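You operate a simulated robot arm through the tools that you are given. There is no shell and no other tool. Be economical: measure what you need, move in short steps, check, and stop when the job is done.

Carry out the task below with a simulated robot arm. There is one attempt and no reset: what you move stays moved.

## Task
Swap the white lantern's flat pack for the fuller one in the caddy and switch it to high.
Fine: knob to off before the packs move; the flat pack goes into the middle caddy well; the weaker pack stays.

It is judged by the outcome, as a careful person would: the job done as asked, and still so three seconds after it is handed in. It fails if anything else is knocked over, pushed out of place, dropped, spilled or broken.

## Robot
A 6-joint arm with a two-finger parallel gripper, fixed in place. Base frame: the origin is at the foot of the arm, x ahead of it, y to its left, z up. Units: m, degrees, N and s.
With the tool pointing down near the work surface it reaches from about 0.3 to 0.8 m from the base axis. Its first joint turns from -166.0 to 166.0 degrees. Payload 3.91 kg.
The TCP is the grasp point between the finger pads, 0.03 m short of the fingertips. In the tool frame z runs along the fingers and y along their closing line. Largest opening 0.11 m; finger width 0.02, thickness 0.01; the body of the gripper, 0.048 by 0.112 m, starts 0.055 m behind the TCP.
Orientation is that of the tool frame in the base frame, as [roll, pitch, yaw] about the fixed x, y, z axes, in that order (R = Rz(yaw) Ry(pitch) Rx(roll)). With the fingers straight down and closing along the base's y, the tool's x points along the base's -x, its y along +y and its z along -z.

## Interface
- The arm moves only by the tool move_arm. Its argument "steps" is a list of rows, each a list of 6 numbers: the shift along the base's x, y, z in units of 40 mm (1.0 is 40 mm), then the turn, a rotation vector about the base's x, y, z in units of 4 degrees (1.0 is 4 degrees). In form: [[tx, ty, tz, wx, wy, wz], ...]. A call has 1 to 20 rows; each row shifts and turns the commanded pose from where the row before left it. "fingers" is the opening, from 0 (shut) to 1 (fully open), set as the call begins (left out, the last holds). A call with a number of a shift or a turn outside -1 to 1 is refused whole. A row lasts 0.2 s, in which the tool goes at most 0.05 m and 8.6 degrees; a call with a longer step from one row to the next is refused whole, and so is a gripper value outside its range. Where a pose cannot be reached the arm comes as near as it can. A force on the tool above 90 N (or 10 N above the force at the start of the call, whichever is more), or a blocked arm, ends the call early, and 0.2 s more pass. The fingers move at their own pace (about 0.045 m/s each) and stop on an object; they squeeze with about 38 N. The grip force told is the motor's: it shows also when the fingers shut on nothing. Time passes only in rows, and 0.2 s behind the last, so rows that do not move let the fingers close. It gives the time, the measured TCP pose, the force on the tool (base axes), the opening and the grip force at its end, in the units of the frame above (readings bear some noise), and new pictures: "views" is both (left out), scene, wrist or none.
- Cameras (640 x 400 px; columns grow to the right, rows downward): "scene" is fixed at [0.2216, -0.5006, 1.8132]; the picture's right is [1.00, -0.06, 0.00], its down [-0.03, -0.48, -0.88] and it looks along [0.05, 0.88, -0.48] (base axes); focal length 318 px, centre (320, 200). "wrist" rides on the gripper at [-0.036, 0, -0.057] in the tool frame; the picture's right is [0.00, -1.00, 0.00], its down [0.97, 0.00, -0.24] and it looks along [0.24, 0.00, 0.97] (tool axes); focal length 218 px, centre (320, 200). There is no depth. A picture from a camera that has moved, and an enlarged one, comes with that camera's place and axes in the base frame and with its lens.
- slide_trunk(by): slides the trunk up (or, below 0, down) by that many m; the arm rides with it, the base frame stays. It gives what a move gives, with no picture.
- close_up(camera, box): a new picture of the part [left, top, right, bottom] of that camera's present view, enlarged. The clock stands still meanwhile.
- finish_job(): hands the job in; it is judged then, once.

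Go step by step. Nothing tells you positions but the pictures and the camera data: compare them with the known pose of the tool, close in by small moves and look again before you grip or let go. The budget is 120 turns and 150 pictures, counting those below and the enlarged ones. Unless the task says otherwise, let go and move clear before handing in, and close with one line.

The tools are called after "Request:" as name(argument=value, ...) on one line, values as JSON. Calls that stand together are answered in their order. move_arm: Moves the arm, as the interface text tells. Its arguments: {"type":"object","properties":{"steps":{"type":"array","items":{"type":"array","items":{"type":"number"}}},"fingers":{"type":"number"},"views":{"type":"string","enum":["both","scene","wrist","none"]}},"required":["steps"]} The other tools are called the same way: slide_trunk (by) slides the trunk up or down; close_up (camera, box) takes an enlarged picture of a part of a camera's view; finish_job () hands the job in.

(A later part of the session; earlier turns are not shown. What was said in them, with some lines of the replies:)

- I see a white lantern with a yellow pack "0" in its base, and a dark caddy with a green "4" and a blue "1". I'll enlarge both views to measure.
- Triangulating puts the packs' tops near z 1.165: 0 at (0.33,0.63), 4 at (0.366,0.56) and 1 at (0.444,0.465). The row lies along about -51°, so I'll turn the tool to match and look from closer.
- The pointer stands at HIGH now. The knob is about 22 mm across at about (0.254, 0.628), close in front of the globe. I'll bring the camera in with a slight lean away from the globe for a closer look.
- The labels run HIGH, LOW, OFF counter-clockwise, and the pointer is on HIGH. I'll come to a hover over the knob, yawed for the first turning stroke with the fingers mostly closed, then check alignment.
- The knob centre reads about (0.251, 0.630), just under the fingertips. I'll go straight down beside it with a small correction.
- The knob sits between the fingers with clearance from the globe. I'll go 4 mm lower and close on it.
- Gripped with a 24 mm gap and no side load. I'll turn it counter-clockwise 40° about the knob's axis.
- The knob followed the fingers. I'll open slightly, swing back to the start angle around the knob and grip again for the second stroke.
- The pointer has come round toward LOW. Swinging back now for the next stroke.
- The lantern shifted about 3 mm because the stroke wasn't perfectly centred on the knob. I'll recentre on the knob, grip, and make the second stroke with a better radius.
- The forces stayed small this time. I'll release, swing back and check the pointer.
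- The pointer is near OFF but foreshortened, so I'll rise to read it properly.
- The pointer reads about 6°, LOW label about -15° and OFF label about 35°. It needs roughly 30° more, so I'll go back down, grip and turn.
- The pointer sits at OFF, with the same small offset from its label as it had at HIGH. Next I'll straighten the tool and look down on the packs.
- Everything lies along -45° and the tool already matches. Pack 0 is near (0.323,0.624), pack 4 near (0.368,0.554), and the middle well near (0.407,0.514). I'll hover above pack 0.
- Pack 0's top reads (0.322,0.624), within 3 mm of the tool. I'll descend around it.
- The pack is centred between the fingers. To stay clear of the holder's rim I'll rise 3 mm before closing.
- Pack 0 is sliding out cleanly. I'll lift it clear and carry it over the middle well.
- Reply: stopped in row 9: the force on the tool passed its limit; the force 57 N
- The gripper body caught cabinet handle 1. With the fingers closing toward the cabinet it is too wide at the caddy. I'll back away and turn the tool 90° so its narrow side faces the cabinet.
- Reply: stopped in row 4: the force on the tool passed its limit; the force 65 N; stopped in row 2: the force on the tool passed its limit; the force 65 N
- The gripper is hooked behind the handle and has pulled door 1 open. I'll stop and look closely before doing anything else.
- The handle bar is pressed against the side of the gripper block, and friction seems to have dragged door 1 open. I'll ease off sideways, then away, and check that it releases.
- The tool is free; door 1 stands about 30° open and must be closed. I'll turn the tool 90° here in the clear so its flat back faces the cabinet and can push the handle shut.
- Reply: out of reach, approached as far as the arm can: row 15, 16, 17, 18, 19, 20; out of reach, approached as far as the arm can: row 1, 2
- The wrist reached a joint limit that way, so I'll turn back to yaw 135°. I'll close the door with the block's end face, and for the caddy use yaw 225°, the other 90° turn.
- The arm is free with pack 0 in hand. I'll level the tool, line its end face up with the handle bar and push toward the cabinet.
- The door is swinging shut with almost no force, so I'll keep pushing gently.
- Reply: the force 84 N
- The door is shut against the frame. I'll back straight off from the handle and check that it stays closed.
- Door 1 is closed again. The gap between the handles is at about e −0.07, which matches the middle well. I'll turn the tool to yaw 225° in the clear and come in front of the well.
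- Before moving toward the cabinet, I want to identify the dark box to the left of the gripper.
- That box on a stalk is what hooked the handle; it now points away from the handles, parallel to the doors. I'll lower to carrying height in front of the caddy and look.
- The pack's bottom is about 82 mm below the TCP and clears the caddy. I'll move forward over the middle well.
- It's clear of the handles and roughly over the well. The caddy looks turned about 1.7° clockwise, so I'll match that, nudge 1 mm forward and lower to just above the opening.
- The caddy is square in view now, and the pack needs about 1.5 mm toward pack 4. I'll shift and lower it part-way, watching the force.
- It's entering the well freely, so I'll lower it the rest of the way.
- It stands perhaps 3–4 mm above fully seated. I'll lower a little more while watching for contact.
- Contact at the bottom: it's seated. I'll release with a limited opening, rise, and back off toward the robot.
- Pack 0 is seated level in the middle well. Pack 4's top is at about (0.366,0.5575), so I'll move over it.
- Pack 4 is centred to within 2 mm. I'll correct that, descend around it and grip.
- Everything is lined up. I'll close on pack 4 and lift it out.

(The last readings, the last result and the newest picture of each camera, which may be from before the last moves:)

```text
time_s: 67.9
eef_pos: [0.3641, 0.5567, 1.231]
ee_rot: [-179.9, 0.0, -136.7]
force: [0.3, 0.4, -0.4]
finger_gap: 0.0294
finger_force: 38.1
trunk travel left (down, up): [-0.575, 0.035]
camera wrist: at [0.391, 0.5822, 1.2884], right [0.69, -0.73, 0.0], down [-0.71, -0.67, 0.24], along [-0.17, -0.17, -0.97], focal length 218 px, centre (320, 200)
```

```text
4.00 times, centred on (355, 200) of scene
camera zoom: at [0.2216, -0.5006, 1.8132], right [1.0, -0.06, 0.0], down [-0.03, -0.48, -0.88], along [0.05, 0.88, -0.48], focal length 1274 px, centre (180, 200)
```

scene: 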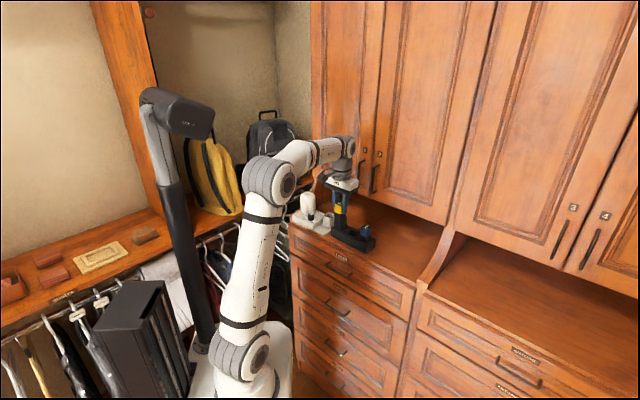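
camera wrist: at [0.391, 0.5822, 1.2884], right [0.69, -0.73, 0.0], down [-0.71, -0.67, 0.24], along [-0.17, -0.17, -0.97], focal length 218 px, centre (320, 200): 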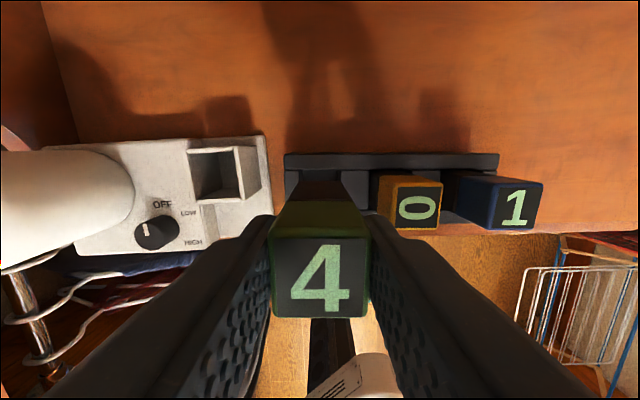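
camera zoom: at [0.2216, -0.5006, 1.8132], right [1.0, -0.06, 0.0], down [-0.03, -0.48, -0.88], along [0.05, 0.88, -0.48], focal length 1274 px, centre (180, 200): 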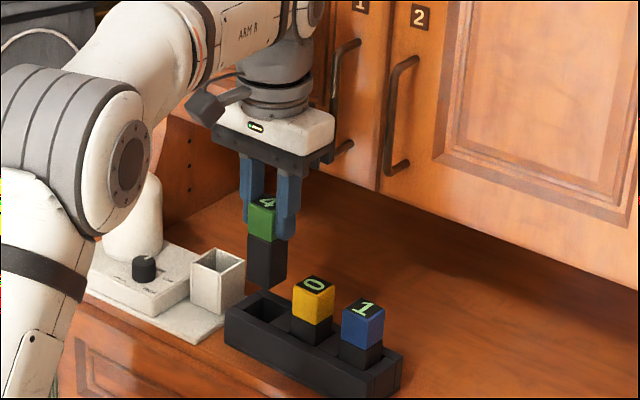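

Pack 4 is out and the caddy didn't move. I'll carry it over the lantern's slot, near (0.321,0.624), squaring the yaw to the lantern.

Request:
move_arm(steps=[[-0.27, 0.42, 0, 0, 0, 0.2], [-0.27, 0.42, 0, 0, 0, 0.22], [-0.27, 0.42, 0, 0, 0, 0], [-0.27, 0.42, 0, 0, 0, 0], [0, 0, 0, 0, 0, 0]], views="wrist")

Request:
close_up(camera="scene", box=[300, 150, 370, 240])

Request:
close_up(camera="wrist", box=[200, 120, 440, 270])

```text
time_s: 69.1
eef_pos: [0.321, 0.6249, 1.2313]
ee_rot: [-179.9, 0.2, -134.9]
force: [0.4, -1.4, -0.4]
finger_gap: 0.0294
finger_force: 38.4
trunk travel left (down, up): [-0.575, 0.035]
camera wrist: at [0.3472, 0.6505, 1.2883], right [0.71, -0.71, 0.0], down [-0.69, -0.69, 0.24], along [-0.17, -0.17, -0.97], focal length 218 px, centre (320, 200)
```

wrist: 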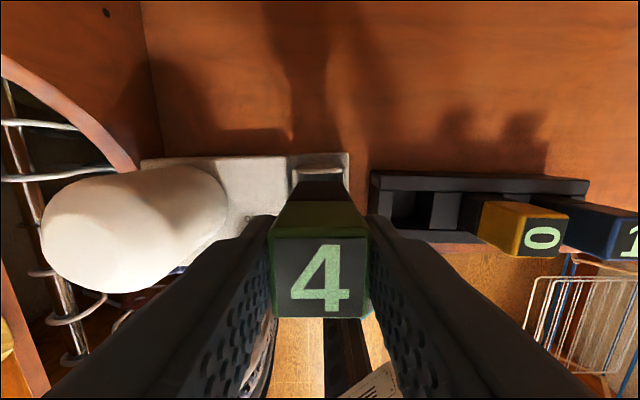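

```text
4.44 times, centred on (335, 195) of scene
camera zoom: at [0.2216, -0.5006, 1.8132], right [1.0, -0.06, 0.0], down [-0.03, -0.48, -0.88], along [0.05, 0.88, -0.48], focal length 1415 px, centre (253, 222)
```

zoom: 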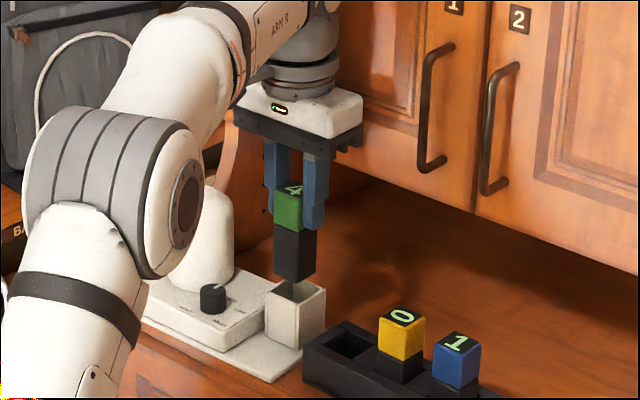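

```text
2.67 times, centred on (320, 195) of wrist
camera zoom: at [0.3472, 0.6505, 1.2883], right [0.71, -0.71, 0.0], down [-0.69, -0.69, 0.24], along [-0.17, -0.17, -0.97], focal length 582 px, centre (320, 213)
```

zoom: 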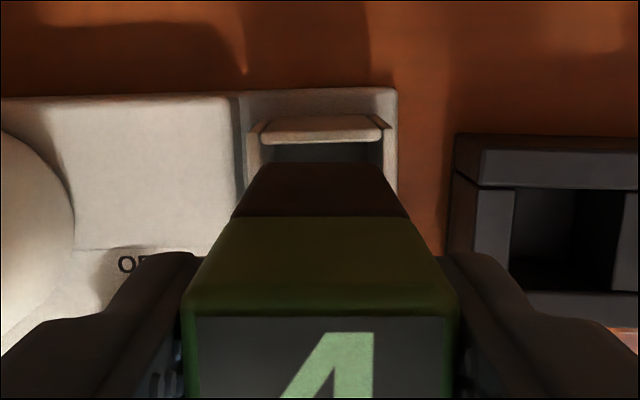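

The slot's rear wall is square and centred to about 1 mm. I'll start lowering into it.

Request:
move_arm(steps=[[0.015, -0.015, -0.2, 0, 0, 0], [0, 0, -0.25, 0, 0, 0], [0, 0, -0.2, 0, 0, 0], [0, 0, -0.15, 0, 0, 0], [0, 0, 0, 0, 0, 0]], views="none")

Request:
close_up(camera="scene", box=[310, 180, 360, 240])

Request:
close_up(camera="wrist", box=[240, 120, 400, 220])

```text
time_s: 70.3
eef_pos: [0.3216, 0.6248, 1.1985]
ee_rot: [-179.9, 0.0, -135.0]
force: [-0.5, -0.1, -1.2]
finger_gap: 0.0294
finger_force: 38.4
trunk travel left (down, up): [-0.575, 0.035]
```

```text
6.67 times, centred on (335, 210) of scene
camera zoom: at [0.2216, -0.5006, 1.8132], right [1.0, -0.06, 0.0], down [-0.03, -0.48, -0.88], along [0.05, 0.88, -0.48], focal length 2123 px, centre (220, 133)
```

zoom: 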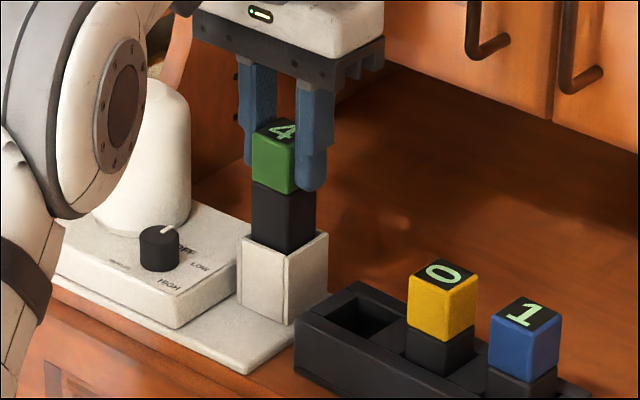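

```text
4.00 times, centred on (320, 170) of wrist
camera zoom: at [0.3483, 0.6505, 1.2563], right [0.71, -0.71, 0.0], down [-0.69, -0.69, 0.24], along [-0.17, -0.17, -0.97], focal length 873 px, centre (320, 320)
```

zoom: 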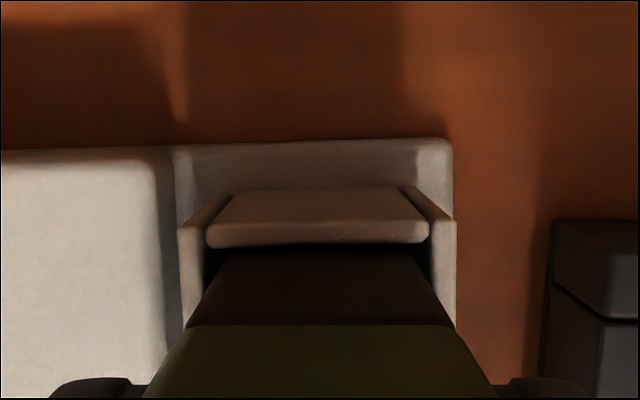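

It has entered the slot cleanly with no contact force. I'll lower toward seated in decreasing steps.

Request:
move_arm(steps=[[0, 0, -0.3, 0, 0, 0], [0, 0, -0.25, 0, 0, 0], [0, 0, -0.2, 0, 0, 0], [0, 0, 0, 0, 0, 0]], views="none")

Request:
move_arm(steps=[[0, 0, -0.07, 0, 0, 0], [0, 0, -0.05, 0, 0, 0], [0, 0, 0, 0, 0, 0]], views="none")

Request:
close_up(camera="scene", box=[310, 180, 360, 240])

```text
time_s: 71.3
eef_pos: [0.3237, 0.6245, 1.1685]
ee_rot: [-179.9, 0.0, -134.9]
force: [0.6, 0.5, -1.6]
finger_gap: 0.0292
finger_force: 38.0
trunk travel left (down, up): [-0.575, 0.035]
```

```text
time_s: 72.1
eef_pos: [0.3226, 0.6238, 1.1637]
ee_rot: [-179.8, 0.1, -135.0]
force: [1.6, 0.6, 3.4]
finger_gap: 0.0293
finger_force: 38.0
trunk travel left (down, up): [-0.575, 0.035]
```

```text
6.67 times, centred on (335, 210) of scene
camera zoom: at [0.2216, -0.5006, 1.8132], right [1.0, -0.06, 0.0], down [-0.03, -0.48, -0.88], along [0.05, 0.88, -0.48], focal length 2123 px, centre (220, 133)
```

zoom: 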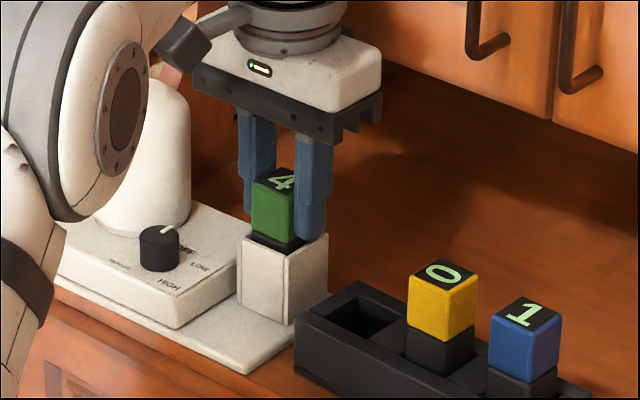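

Pack 4 is seated with the same height showing as pack 0 had. I'll release, rise and back away from the cabinet.

Request:
move_arm(steps=[[0, 0, 0, 0, 0, 0], [0, 0, 0, 0, 0, 0]], fingers=0.42, views="none")

Request:
move_arm(steps=[[0, 0, 0.3, 0, 0, 0], [0, 0, 0.6, 0, 0, 0], [0, 0, 0.8, 0, 0, 0], [0, 0, 0.8, 0, 0, 0], [0, 0, 0.5, 0, 0, 0], [-0.4, -0.4, 0, 0, 0, 0], [-0.5, -0.5, 0, 0, 0, 0], [-0.5, -0.5, 0, 0, 0, 0], [-0.4, -0.4, 0, 0, 0, 0], [0, 0, 0, 0, 0, 0]], fingers=0.42, views="both")

Request:
close_up(camera="scene", box=[290, 160, 390, 260])

```text
time_s: 72.7
eef_pos: [0.3221, 0.6249, 1.1625]
ee_rot: [-179.8, 0.0, -135.0]
force: [0.2, 0.7, -0.2]
finger_gap: 0.0462
finger_force: 0.2
trunk travel left (down, up): [-0.575, 0.035]
```

```text
time_s: 74.9
eef_pos: [0.2504, 0.5521, 1.2835]
ee_rot: [-179.9, 0.1, -135.0]
force: [-0.2, 0.8, 0.2]
finger_gap: 0.0463
finger_force: 0.1
trunk travel left (down, up): [-0.575, 0.035]
camera wrist: at [0.2767, 0.5777, 1.3411], right [0.71, -0.71, 0.0], down [-0.69, -0.69, 0.24], along [-0.17, -0.17, -0.97], focal length 218 px, centre (320, 200)
```

scene: 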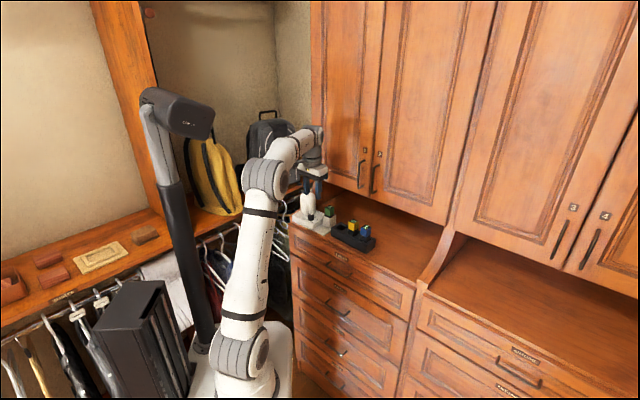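
wrist: 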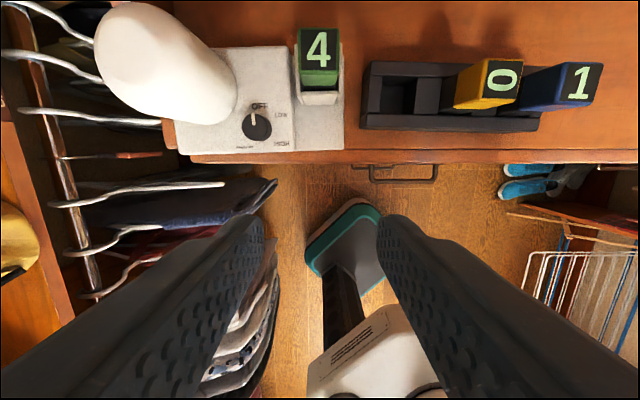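

```text
4.00 times, centred on (340, 210) of scene
camera zoom: at [0.2216, -0.5006, 1.8132], right [1.0, -0.06, 0.0], down [-0.03, -0.48, -0.88], along [0.05, 0.88, -0.48], focal length 1274 px, centre (240, 160)
```

zoom: 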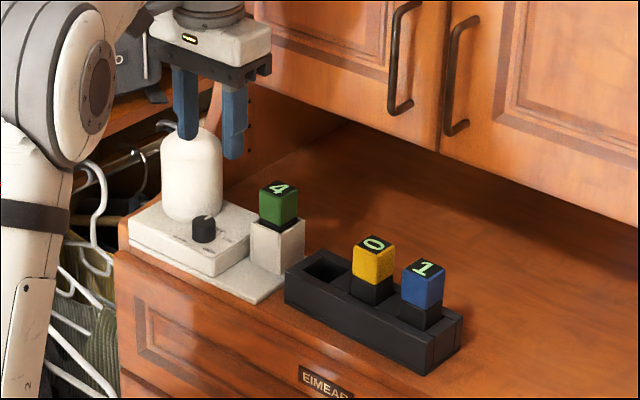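

Pack swap done. Before turning the knob, I'll measure the knob and its labels from this view.

Request:
close_up(camera="wrist", box=[215, 80, 311, 140])

```text
6.67 times, centred on (263, 110) of wrist
camera zoom: at [0.2767, 0.5777, 1.3411], right [0.71, -0.71, 0.0], down [-0.69, -0.69, 0.24], along [-0.17, -0.17, -0.97], focal length 1455 px, centre (700, 800)
```

zoom: 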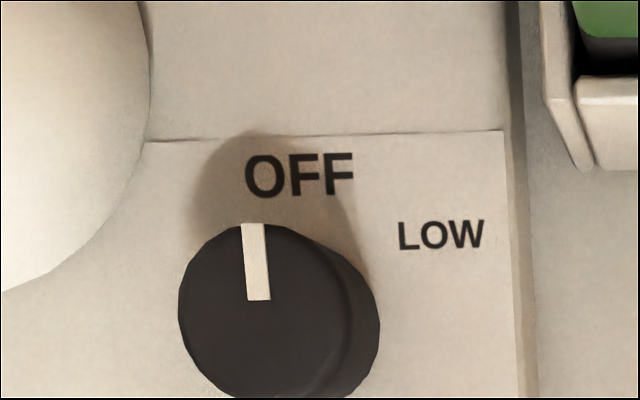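

The pointer is at OFF. I'll turn the tool back to yaw 127°, lean it 15° away from the globe and hover over the knob.

Request:
move_arm(steps=[[0, 0, 0, 0, 0, -1], [0, 0, 0, 0, 0, -1], [0, 0, 0, 0, 0, -1], [0, 0, 0, 0, 0, -1], [0, 0, 0, 0, 0, -1], [0, 0, 0, 0, 0, -1], [0, 0, 0, 0, 0, -1], [0, 0, 0, 0, 0, -1], [0, 0, 0, 0, 0, -1], [0, 0, 0, 0, 0, -1], [0, 0, 0, 0, 0, -1], [0, 0, 0, 0, 0, -1], [0, 0, 0, 0, 0, -1], [0, 0, 0, 0, 0, -1], [0, 0, 0, 0, 0, -1], [0, 0, 0, 0, 0, -1], [0, 0, 0, 0, 0, -1], [0, 0, 0, 0, 0, -1], [0, 0, 0, 0, 0, -1], [0, 0, 0, 0, 0, -1]], fingers=0.3, views="none")

Request:
move_arm(steps=[[0, 0, 0, 0, 0, -0.9], [0, 0, 0, 0, 0, -0.9], [0, 0, 0, 0, 0, -0.9], [0, 0, 0, 0, 0, -0.9], [0, 0, 0, 0, 0, -0.9], [0.085, 0.3, -0.43, 0.749, 0.564, 0], [0.085, 0.3, -0.43, 0.749, 0.564, 0], [0.085, 0.3, -0.43, 0.749, 0.564, 0], [0.085, 0.3, -0.43, 0.749, 0.564, 0], [0, 0, 0, 0, 0, 0]], views="wrist")

Request:
close_up(camera="scene", box=[290, 150, 360, 240])

```text
time_s: 79.1
eef_pos: [0.2511, 0.5528, 1.2846]
ee_rot: [-180.0, 0.1, 144.8]
force: [-0.8, 0.5, 0.0]
finger_gap: 0.0331
finger_force: 0.1
trunk travel left (down, up): [-0.575, 0.035]
```

```text
time_s: 81.3
eef_pos: [0.2635, 0.6009, 1.2157]
ee_rot: [-179.8, -15.0, 127.1]
force: [0.6, -1.1, -0.1]
finger_gap: 0.0331
finger_force: 0.1
trunk travel left (down, up): [-0.575, 0.035]
camera wrist: at [0.2938, 0.5608, 1.2612], right [-0.8, -0.6, 0.0], down [-0.53, 0.7, 0.48], along [-0.29, 0.39, -0.88], focal length 218 px, centre (320, 200)
```

wrist: 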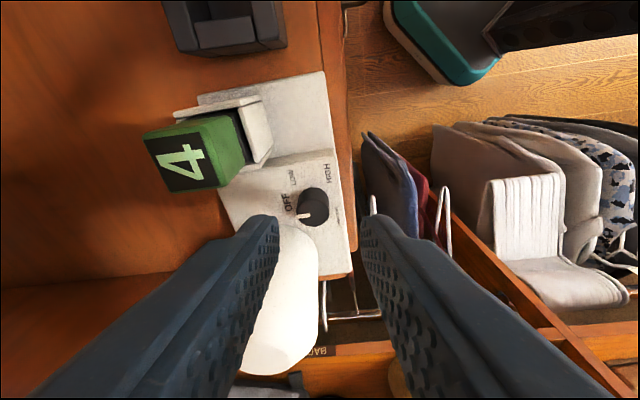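

```text
4.44 times, centred on (325, 195) of scene
camera zoom: at [0.2216, -0.5006, 1.8132], right [1.0, -0.06, 0.0], down [-0.03, -0.48, -0.88], along [0.05, 0.88, -0.48], focal length 1415 px, centre (298, 222)
```

zoom: 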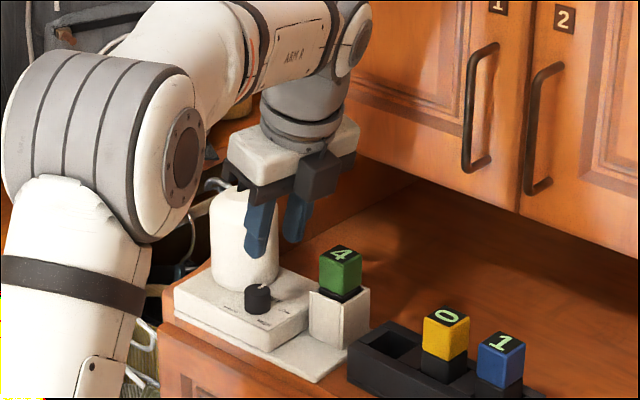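

Knob near (0.246,0.632). I'll approach along the fingers' plane and check just above it.

Request:
move_arm(steps=[[-0.08, 0.17, -0.45, 0, 0, 0], [-0.08, 0.17, -0.45, 0, 0, 0], [-0.08, 0.17, -0.45, 0, 0, 0], [0, 0, 0, 0, 0, 0]], views="wrist")

Request:
close_up(camera="scene", box=[295, 180, 345, 230])

```text
time_s: 82.3
eef_pos: [0.2534, 0.6211, 1.1614]
ee_rot: [-179.8, -15.0, 127.1]
force: [0.0, 0.0, 0.7]
finger_gap: 0.0329
finger_force: 0.0
trunk travel left (down, up): [-0.575, 0.035]
camera wrist: at [0.2838, 0.5816, 1.2081], right [-0.8, -0.6, 0.0], down [-0.53, 0.7, 0.48], along [-0.29, 0.38, -0.88], focal length 218 px, centre (320, 200)
```

wrist: 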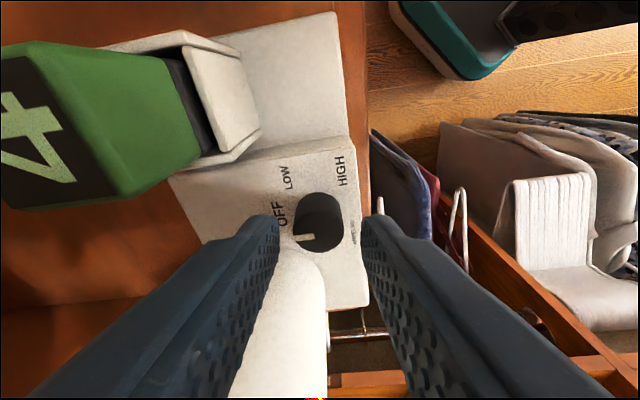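

```text
8.00 times, centred on (320, 205) of scene
camera zoom: at [0.2216, -0.5006, 1.8132], right [1.0, -0.06, 0.0], down [-0.03, -0.48, -0.88], along [0.05, 0.88, -0.48], focal length 2548 px, centre (320, 160)
```

zoom: 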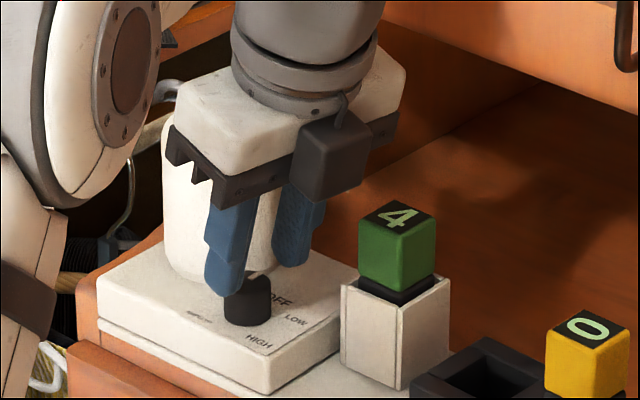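

Centred. I'll lower, grip and make the first clockwise stroke of 40°.

Request:
move_arm(steps=[[0, 0, -0.2, 0, 0, 0], [0.01, 0, -0.22, 0, 0, 0], [0, 0, 0, 0, 0, 0]], views="none")

Request:
move_arm(steps=[[0, 0, 0, 0, 0, 0], [0, 0, 0, 0, 0, 0]], fingers=0, views="none")

Request:
move_arm(steps=[[-0.0209, -0.0106, 0, 0, 0, -1], [-0.0209, -0.0106, 0, 0, 0, -1], [-0.0209, -0.0106, 0, 0, 0, -1], [-0.0209, -0.0106, 0, 0, 0, -1], [-0.0209, -0.0106, 0, 0, 0, -1], [-0.0232, -0.0029, 0, 0, 0, -1], [-0.0232, -0.0029, 0, 0, 0, -1], [-0.0232, -0.0029, 0, 0, 0, -1], [-0.0232, -0.0029, 0, 0, 0, -1], [-0.0232, -0.0029, 0, 0, 0, -1]], views="wrist")

```text
time_s: 83.1
eef_pos: [0.2544, 0.6201, 1.1438]
ee_rot: [-179.8, -15.1, 127.0]
force: [-0.4, -0.6, 0.4]
finger_gap: 0.0329
finger_force: 0.0
trunk travel left (down, up): [-0.575, 0.035]
```

```text
time_s: 83.7
eef_pos: [0.2547, 0.6208, 1.1441]
ee_rot: [-179.7, -15.0, 127.0]
force: [0.9, -0.3, 0.0]
finger_gap: 0.0239
finger_force: 38.0
trunk travel left (down, up): [-0.575, 0.035]
```

```text
time_s: 85.9
eef_pos: [0.2466, 0.619, 1.1434]
ee_rot: [-180.0, -14.9, 86.9]
force: [-0.7, -0.8, -0.1]
finger_gap: 0.0236
finger_force: 37.9
trunk travel left (down, up): [-0.575, 0.035]
camera wrist: at [0.2447, 0.5693, 1.1902], right [-1.0, 0.05, 0.0], down [0.05, 0.87, 0.48], along [0.02, 0.48, -0.88], focal length 218 px, centre (320, 200)
```

wrist: 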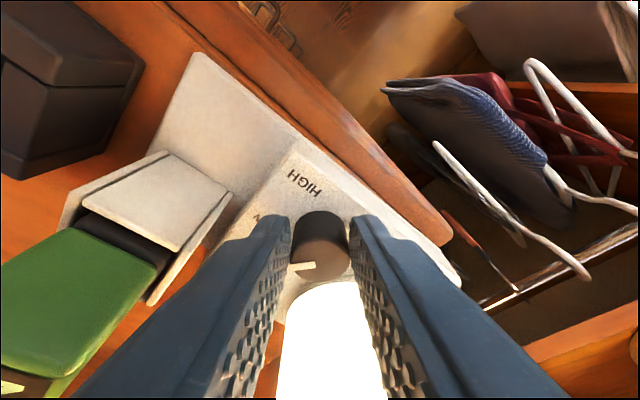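

The globe is lit, so pack 4 is making contact. I'll release, swing back and do the second stroke.

Request:
move_arm(steps=[[0, 0, 0, 0, 0, 0], [0, 0, 0, 0, 0, 0]], fingers=0.27, views="none")

Request:
move_arm(steps=[[0.0232, 0.0029, 0, 0, 0, 1], [0.0232, 0.0029, 0, 0, 0, 1], [0.0232, 0.0029, 0, 0, 0, 1], [0.0232, 0.0029, 0, 0, 0, 1], [0.0232, 0.0029, 0, 0, 0, 1], [0.0209, 0.0106, 0, 0, 0, 1], [0.0209, 0.0106, 0, 0, 0, 1], [0.0209, 0.0106, 0, 0, 0, 1], [0.0209, 0.0106, 0, 0, 0, 1], [0.0209, 0.0106, 0, 0, 0, 1]], views="none")

Request:
close_up(camera="wrist", box=[240, 160, 400, 310])

```text
time_s: 86.5
eef_pos: [0.2473, 0.619, 1.144]
ee_rot: [-179.9, -15.0, 87.0]
force: [-0.9, -0.2, -0.3]
finger_gap: 0.0294
finger_force: 0.0
trunk travel left (down, up): [-0.575, 0.035]
```

```text
time_s: 88.7
eef_pos: [0.2554, 0.6206, 1.1438]
ee_rot: [-179.9, -15.0, 127.1]
force: [0.1, -0.3, -0.6]
finger_gap: 0.0297
finger_force: 0.1
trunk travel left (down, up): [-0.575, 0.035]
```

```text
2.67 times, centred on (320, 235) of wrist
camera zoom: at [0.2857, 0.5814, 1.1903], right [-0.8, -0.6, 0.0], down [-0.53, 0.7, 0.48], along [-0.29, 0.38, -0.88], focal length 582 px, centre (320, 107)
```

zoom: 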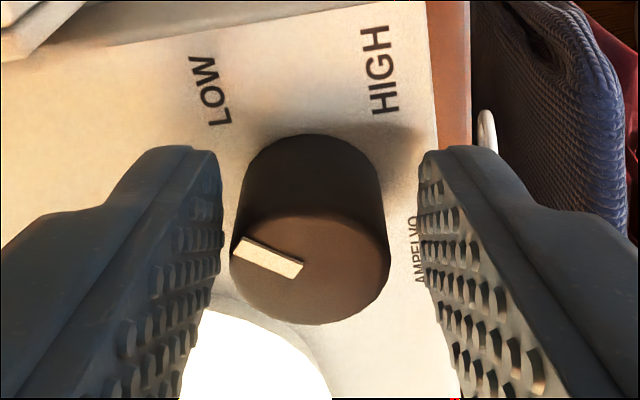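

The pointer is now between OFF and LOW. Second clockwise stroke.

Request:
move_arm(steps=[[0.02, 0.015, 0, 0, 0, 0], [0, 0, 0, 0, 0, 0], [0, 0, 0, 0, 0, 0]], fingers=0, views="none")

Request:
move_arm(steps=[[-0.0209, -0.0106, 0, 0, 0, -1], [-0.0209, -0.0106, 0, 0, 0, -1], [-0.0209, -0.0106, 0, 0, 0, -1], [-0.0209, -0.0106, 0, 0, 0, -1], [-0.0209, -0.0106, 0, 0, 0, -1], [-0.0232, -0.0029, 0, 0, 0, -1], [-0.0232, -0.0029, 0, 0, 0, -1], [-0.0232, -0.0029, 0, 0, 0, -1], [-0.0232, -0.0029, 0, 0, 0, -1], [-0.0232, -0.0029, 0, 0, 0, -1]], views="none")

Request:
move_arm(steps=[[0, 0, 0, 0, 0, 0], [0, 0, 0, 0, 0, 0]], fingers=0.27, views="none")

Request:
move_arm(steps=[[0.0232, 0.0029, 0, 0, 0, 1], [0.0232, 0.0029, 0, 0, 0, 1], [0.0232, 0.0029, 0, 0, 0, 1], [0.0232, 0.0029, 0, 0, 0, 1], [0.0232, 0.0029, 0, 0, 0, 1], [0.0209, 0.0106, 0, 0, 0, 1], [0.0209, 0.0106, 0, 0, 0, 1], [0.0209, 0.0106, 0, 0, 0, 1], [0.0209, 0.0106, 0, 0, 0, 1], [0.0209, 0.0106, 0, 0, 0, 1]], views="none")

Request:
close_up(camera="wrist", box=[240, 160, 400, 310])

```text
time_s: 89.5
eef_pos: [0.2557, 0.6207, 1.144]
ee_rot: [-180.0, -15.0, 127.0]
force: [-2.3, 0.1, 0.0]
finger_gap: 0.0239
finger_force: 38.1
trunk travel left (down, up): [-0.575, 0.035]
```

```text
time_s: 91.7
eef_pos: [0.2473, 0.6188, 1.1443]
ee_rot: [-179.9, -15.0, 86.8]
force: [-1.0, -1.3, 0.0]
finger_gap: 0.0236
finger_force: 38.6
trunk travel left (down, up): [-0.575, 0.035]
```

```text
time_s: 92.3
eef_pos: [0.2483, 0.6179, 1.1446]
ee_rot: [-179.8, -15.0, 87.0]
force: [0.4, -0.4, -0.2]
finger_gap: 0.0297
finger_force: 0.0
trunk travel left (down, up): [-0.575, 0.035]
```

```text
time_s: 94.5
eef_pos: [0.2568, 0.6206, 1.1432]
ee_rot: [-179.8, -15.0, 127.0]
force: [0.1, 0.4, 0.0]
finger_gap: 0.0299
finger_force: 0.0
trunk travel left (down, up): [-0.575, 0.035]
```

```text
2.67 times, centred on (320, 235) of wrist
camera zoom: at [0.2867, 0.5821, 1.1901], right [-0.8, -0.6, 0.0], down [-0.53, 0.7, 0.48], along [-0.29, 0.38, -0.88], focal length 582 px, centre (320, 107)
```

zoom: 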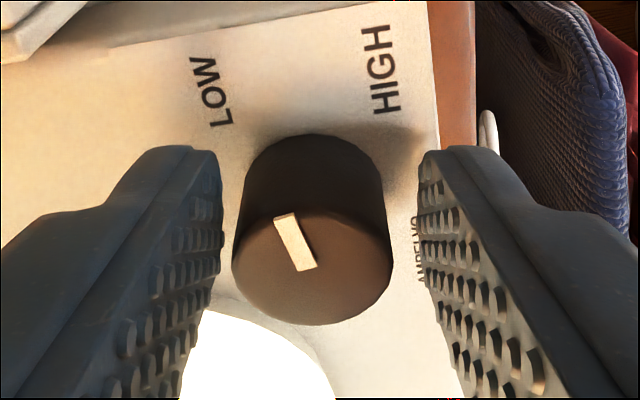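

The pointer is past LOW, about 35° short of HIGH. Third stroke of 36°.

Request:
move_arm(steps=[[0, 0, 0, 0, 0, 0], [0, 0, 0, 0, 0, 0], [0, 0, 0, 0, 0, 0]], fingers=0, views="none")

Request:
move_arm(steps=[[-0.0209, -0.0106, 0, 0, 0, -1], [-0.0209, -0.0106, 0, 0, 0, -1], [-0.0209, -0.0106, 0, 0, 0, -1], [-0.0209, -0.0106, 0, 0, 0, -1], [-0.0209, -0.0106, 0, 0, 0, -1], [-0.0232, -0.0029, 0, 0, 0, -1], [-0.0232, -0.0029, 0, 0, 0, -1], [-0.0232, -0.0029, 0, 0, 0, -1], [-0.0232, -0.0029, 0, 0, 0, -1]], views="none")

Request:
move_arm(steps=[[0, 0, 0, 0, 0, 0], [0, 0, 0, 0, 0, 0]], fingers=0.27, views="none")

Request:
move_arm(steps=[[0, -0.1, 0.5, 0, 0, 0], [0, -0.2, 0.7, 0, 0, 0], [0, -0.4, 0.8, 0, 0, 0], [0, -0.4, 0.5, 0, 0, 0], [0, 0, 0, 0, 0, 0]], views="wrist")

Request:
close_up(camera="wrist", box=[240, 110, 400, 210])

```text
time_s: 95.3
eef_pos: [0.2571, 0.6205, 1.1432]
ee_rot: [-179.9, -15.0, 127.1]
force: [1.0, -0.2, 1.3]
finger_gap: 0.0235
finger_force: 38.0
trunk travel left (down, up): [-0.575, 0.035]
```

```text
time_s: 97.3
eef_pos: [0.2488, 0.619, 1.1427]
ee_rot: [-180.0, -15.0, 90.9]
force: [-0.2, 0.9, 0.1]
finger_gap: 0.0233
finger_force: 38.1
trunk travel left (down, up): [-0.575, 0.035]
```

```text
time_s: 97.9
eef_pos: [0.2492, 0.6188, 1.1442]
ee_rot: [-179.9, -15.0, 91.0]
force: [-0.1, -0.1, -0.1]
finger_gap: 0.0297
finger_force: 0.0
trunk travel left (down, up): [-0.575, 0.035]
```

```text
time_s: 99.1
eef_pos: [0.2484, 0.5727, 1.2431]
ee_rot: [-179.9, -15.0, 91.1]
force: [0.1, 0.5, -1.1]
finger_gap: 0.0296
finger_force: 0.0
trunk travel left (down, up): [-0.575, 0.035]
camera wrist: at [0.2494, 0.5242, 1.2905], right [-1.0, -0.02, 0.0], down [-0.01, 0.88, 0.48], along [-0.01, 0.48, -0.88], focal length 218 px, centre (320, 200)
```

wrist: 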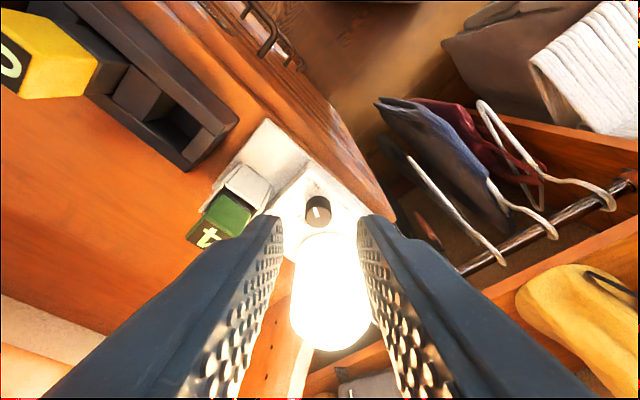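

```text
4.00 times, centred on (320, 160) of wrist
camera zoom: at [0.2494, 0.5242, 1.2905], right [-1.0, -0.02, 0.0], down [-0.01, 0.88, 0.48], along [-0.01, 0.48, -0.88], focal length 873 px, centre (320, 360)
```

zoom: 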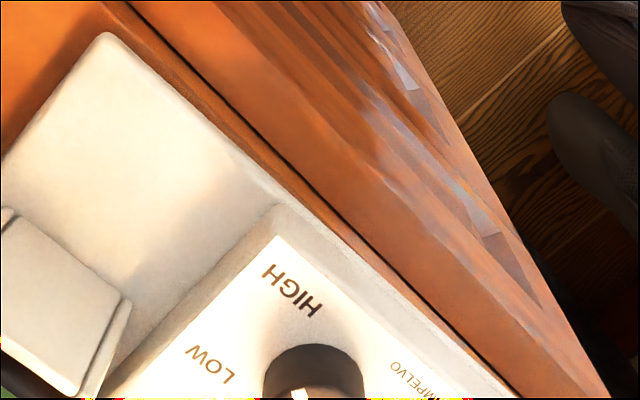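

The lamp is much brighter now. I'll check the pointer itself.

Request:
close_up(camera="wrist", box=[270, 170, 366, 230])

Request:
close_up(camera="scene", box=[280, 170, 400, 260])

```text
6.67 times, centred on (318, 200) of wrist
camera zoom: at [0.2494, 0.5242, 1.2905], right [-1.0, -0.02, 0.0], down [-0.01, 0.88, 0.48], along [-0.01, 0.48, -0.88], focal length 1455 px, centre (333, 200)
```

zoom: 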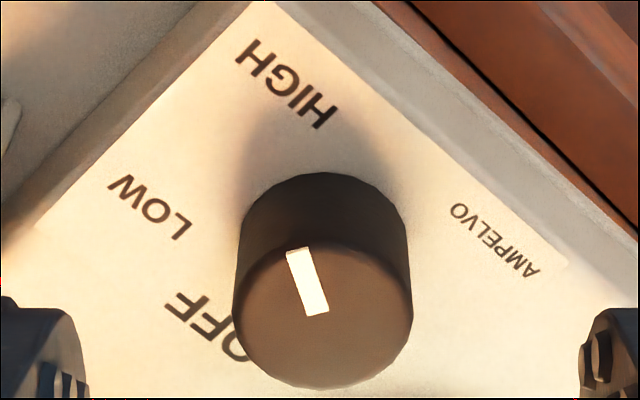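

```text
4.44 times, centred on (340, 215) of scene
camera zoom: at [0.2216, -0.5006, 1.8132], right [1.0, -0.06, 0.0], down [-0.03, -0.48, -0.88], along [0.05, 0.88, -0.48], focal length 1415 px, centre (231, 133)
```

zoom: 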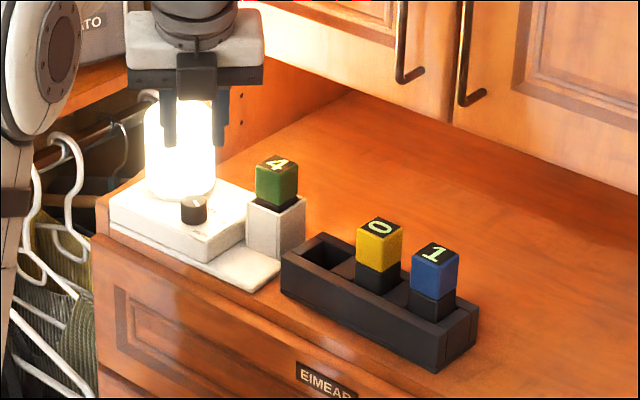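

The pointer lines up with HIGH, the lamp is bright, the packs are placed and the doors are shut. I'll move clear and take a last look.

Request:
move_arm(steps=[[0, -0.5, 0.6, 0, 0, 0], [0, -0.6, 0.7, 0, 0, 0], [0, -0.8, 0.7, 0, 0, 0], [0, -0.8, 0.7, 0, 0, 0], [0, 0, 0, 0, 0, 0]], views="scene")

Request:
close_up(camera="scene", box=[280, 100, 440, 260])

```text
time_s: 100.3
eef_pos: [0.2488, 0.4648, 1.3532]
ee_rot: [-179.9, -14.9, 91.0]
force: [0.9, 0.0, 0.7]
finger_gap: 0.0298
finger_force: 0.0
trunk travel left (down, up): [-0.575, 0.035]
```

scene: 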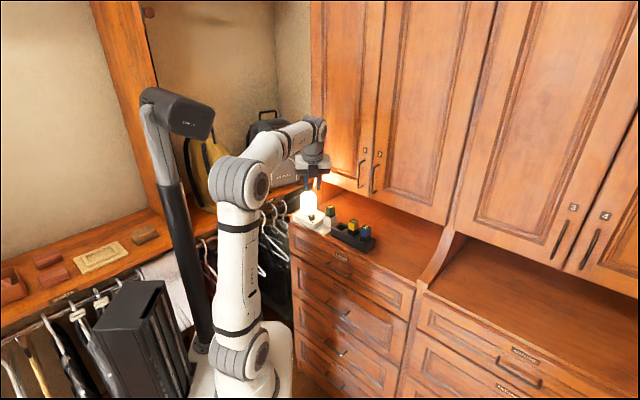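

```text
2.50 times, centred on (360, 180) of scene
camera zoom: at [0.2216, -0.5006, 1.8132], right [1.0, -0.06, 0.0], down [-0.03, -0.48, -0.88], along [0.05, 0.88, -0.48], focal length 796 px, centre (220, 250)
```

zoom: 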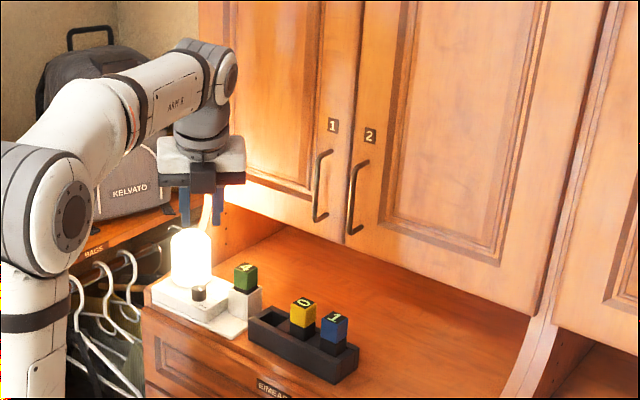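

The lantern is lit on HIGH with pack 4, pack 0 is in the middle well, pack 1 hasn't moved, and the doors are shut with the arm clear. I'm handing it in.

Request:
finish_job()

```text
The job is handed in.
```

The lantern now runs on the fuller pack (4) and is lit on high; the flat pack (0) is in the middle caddy well and the weaker one (1) was left alone. The knob was off before any pack moved. While carrying the flat pack, the gripper caught cabinet door 1's handle and pulled the door open; I pushed it shut, and it looks as it did before. The lantern also slid a few millimetres while I turned the knob and ended close to where it started.
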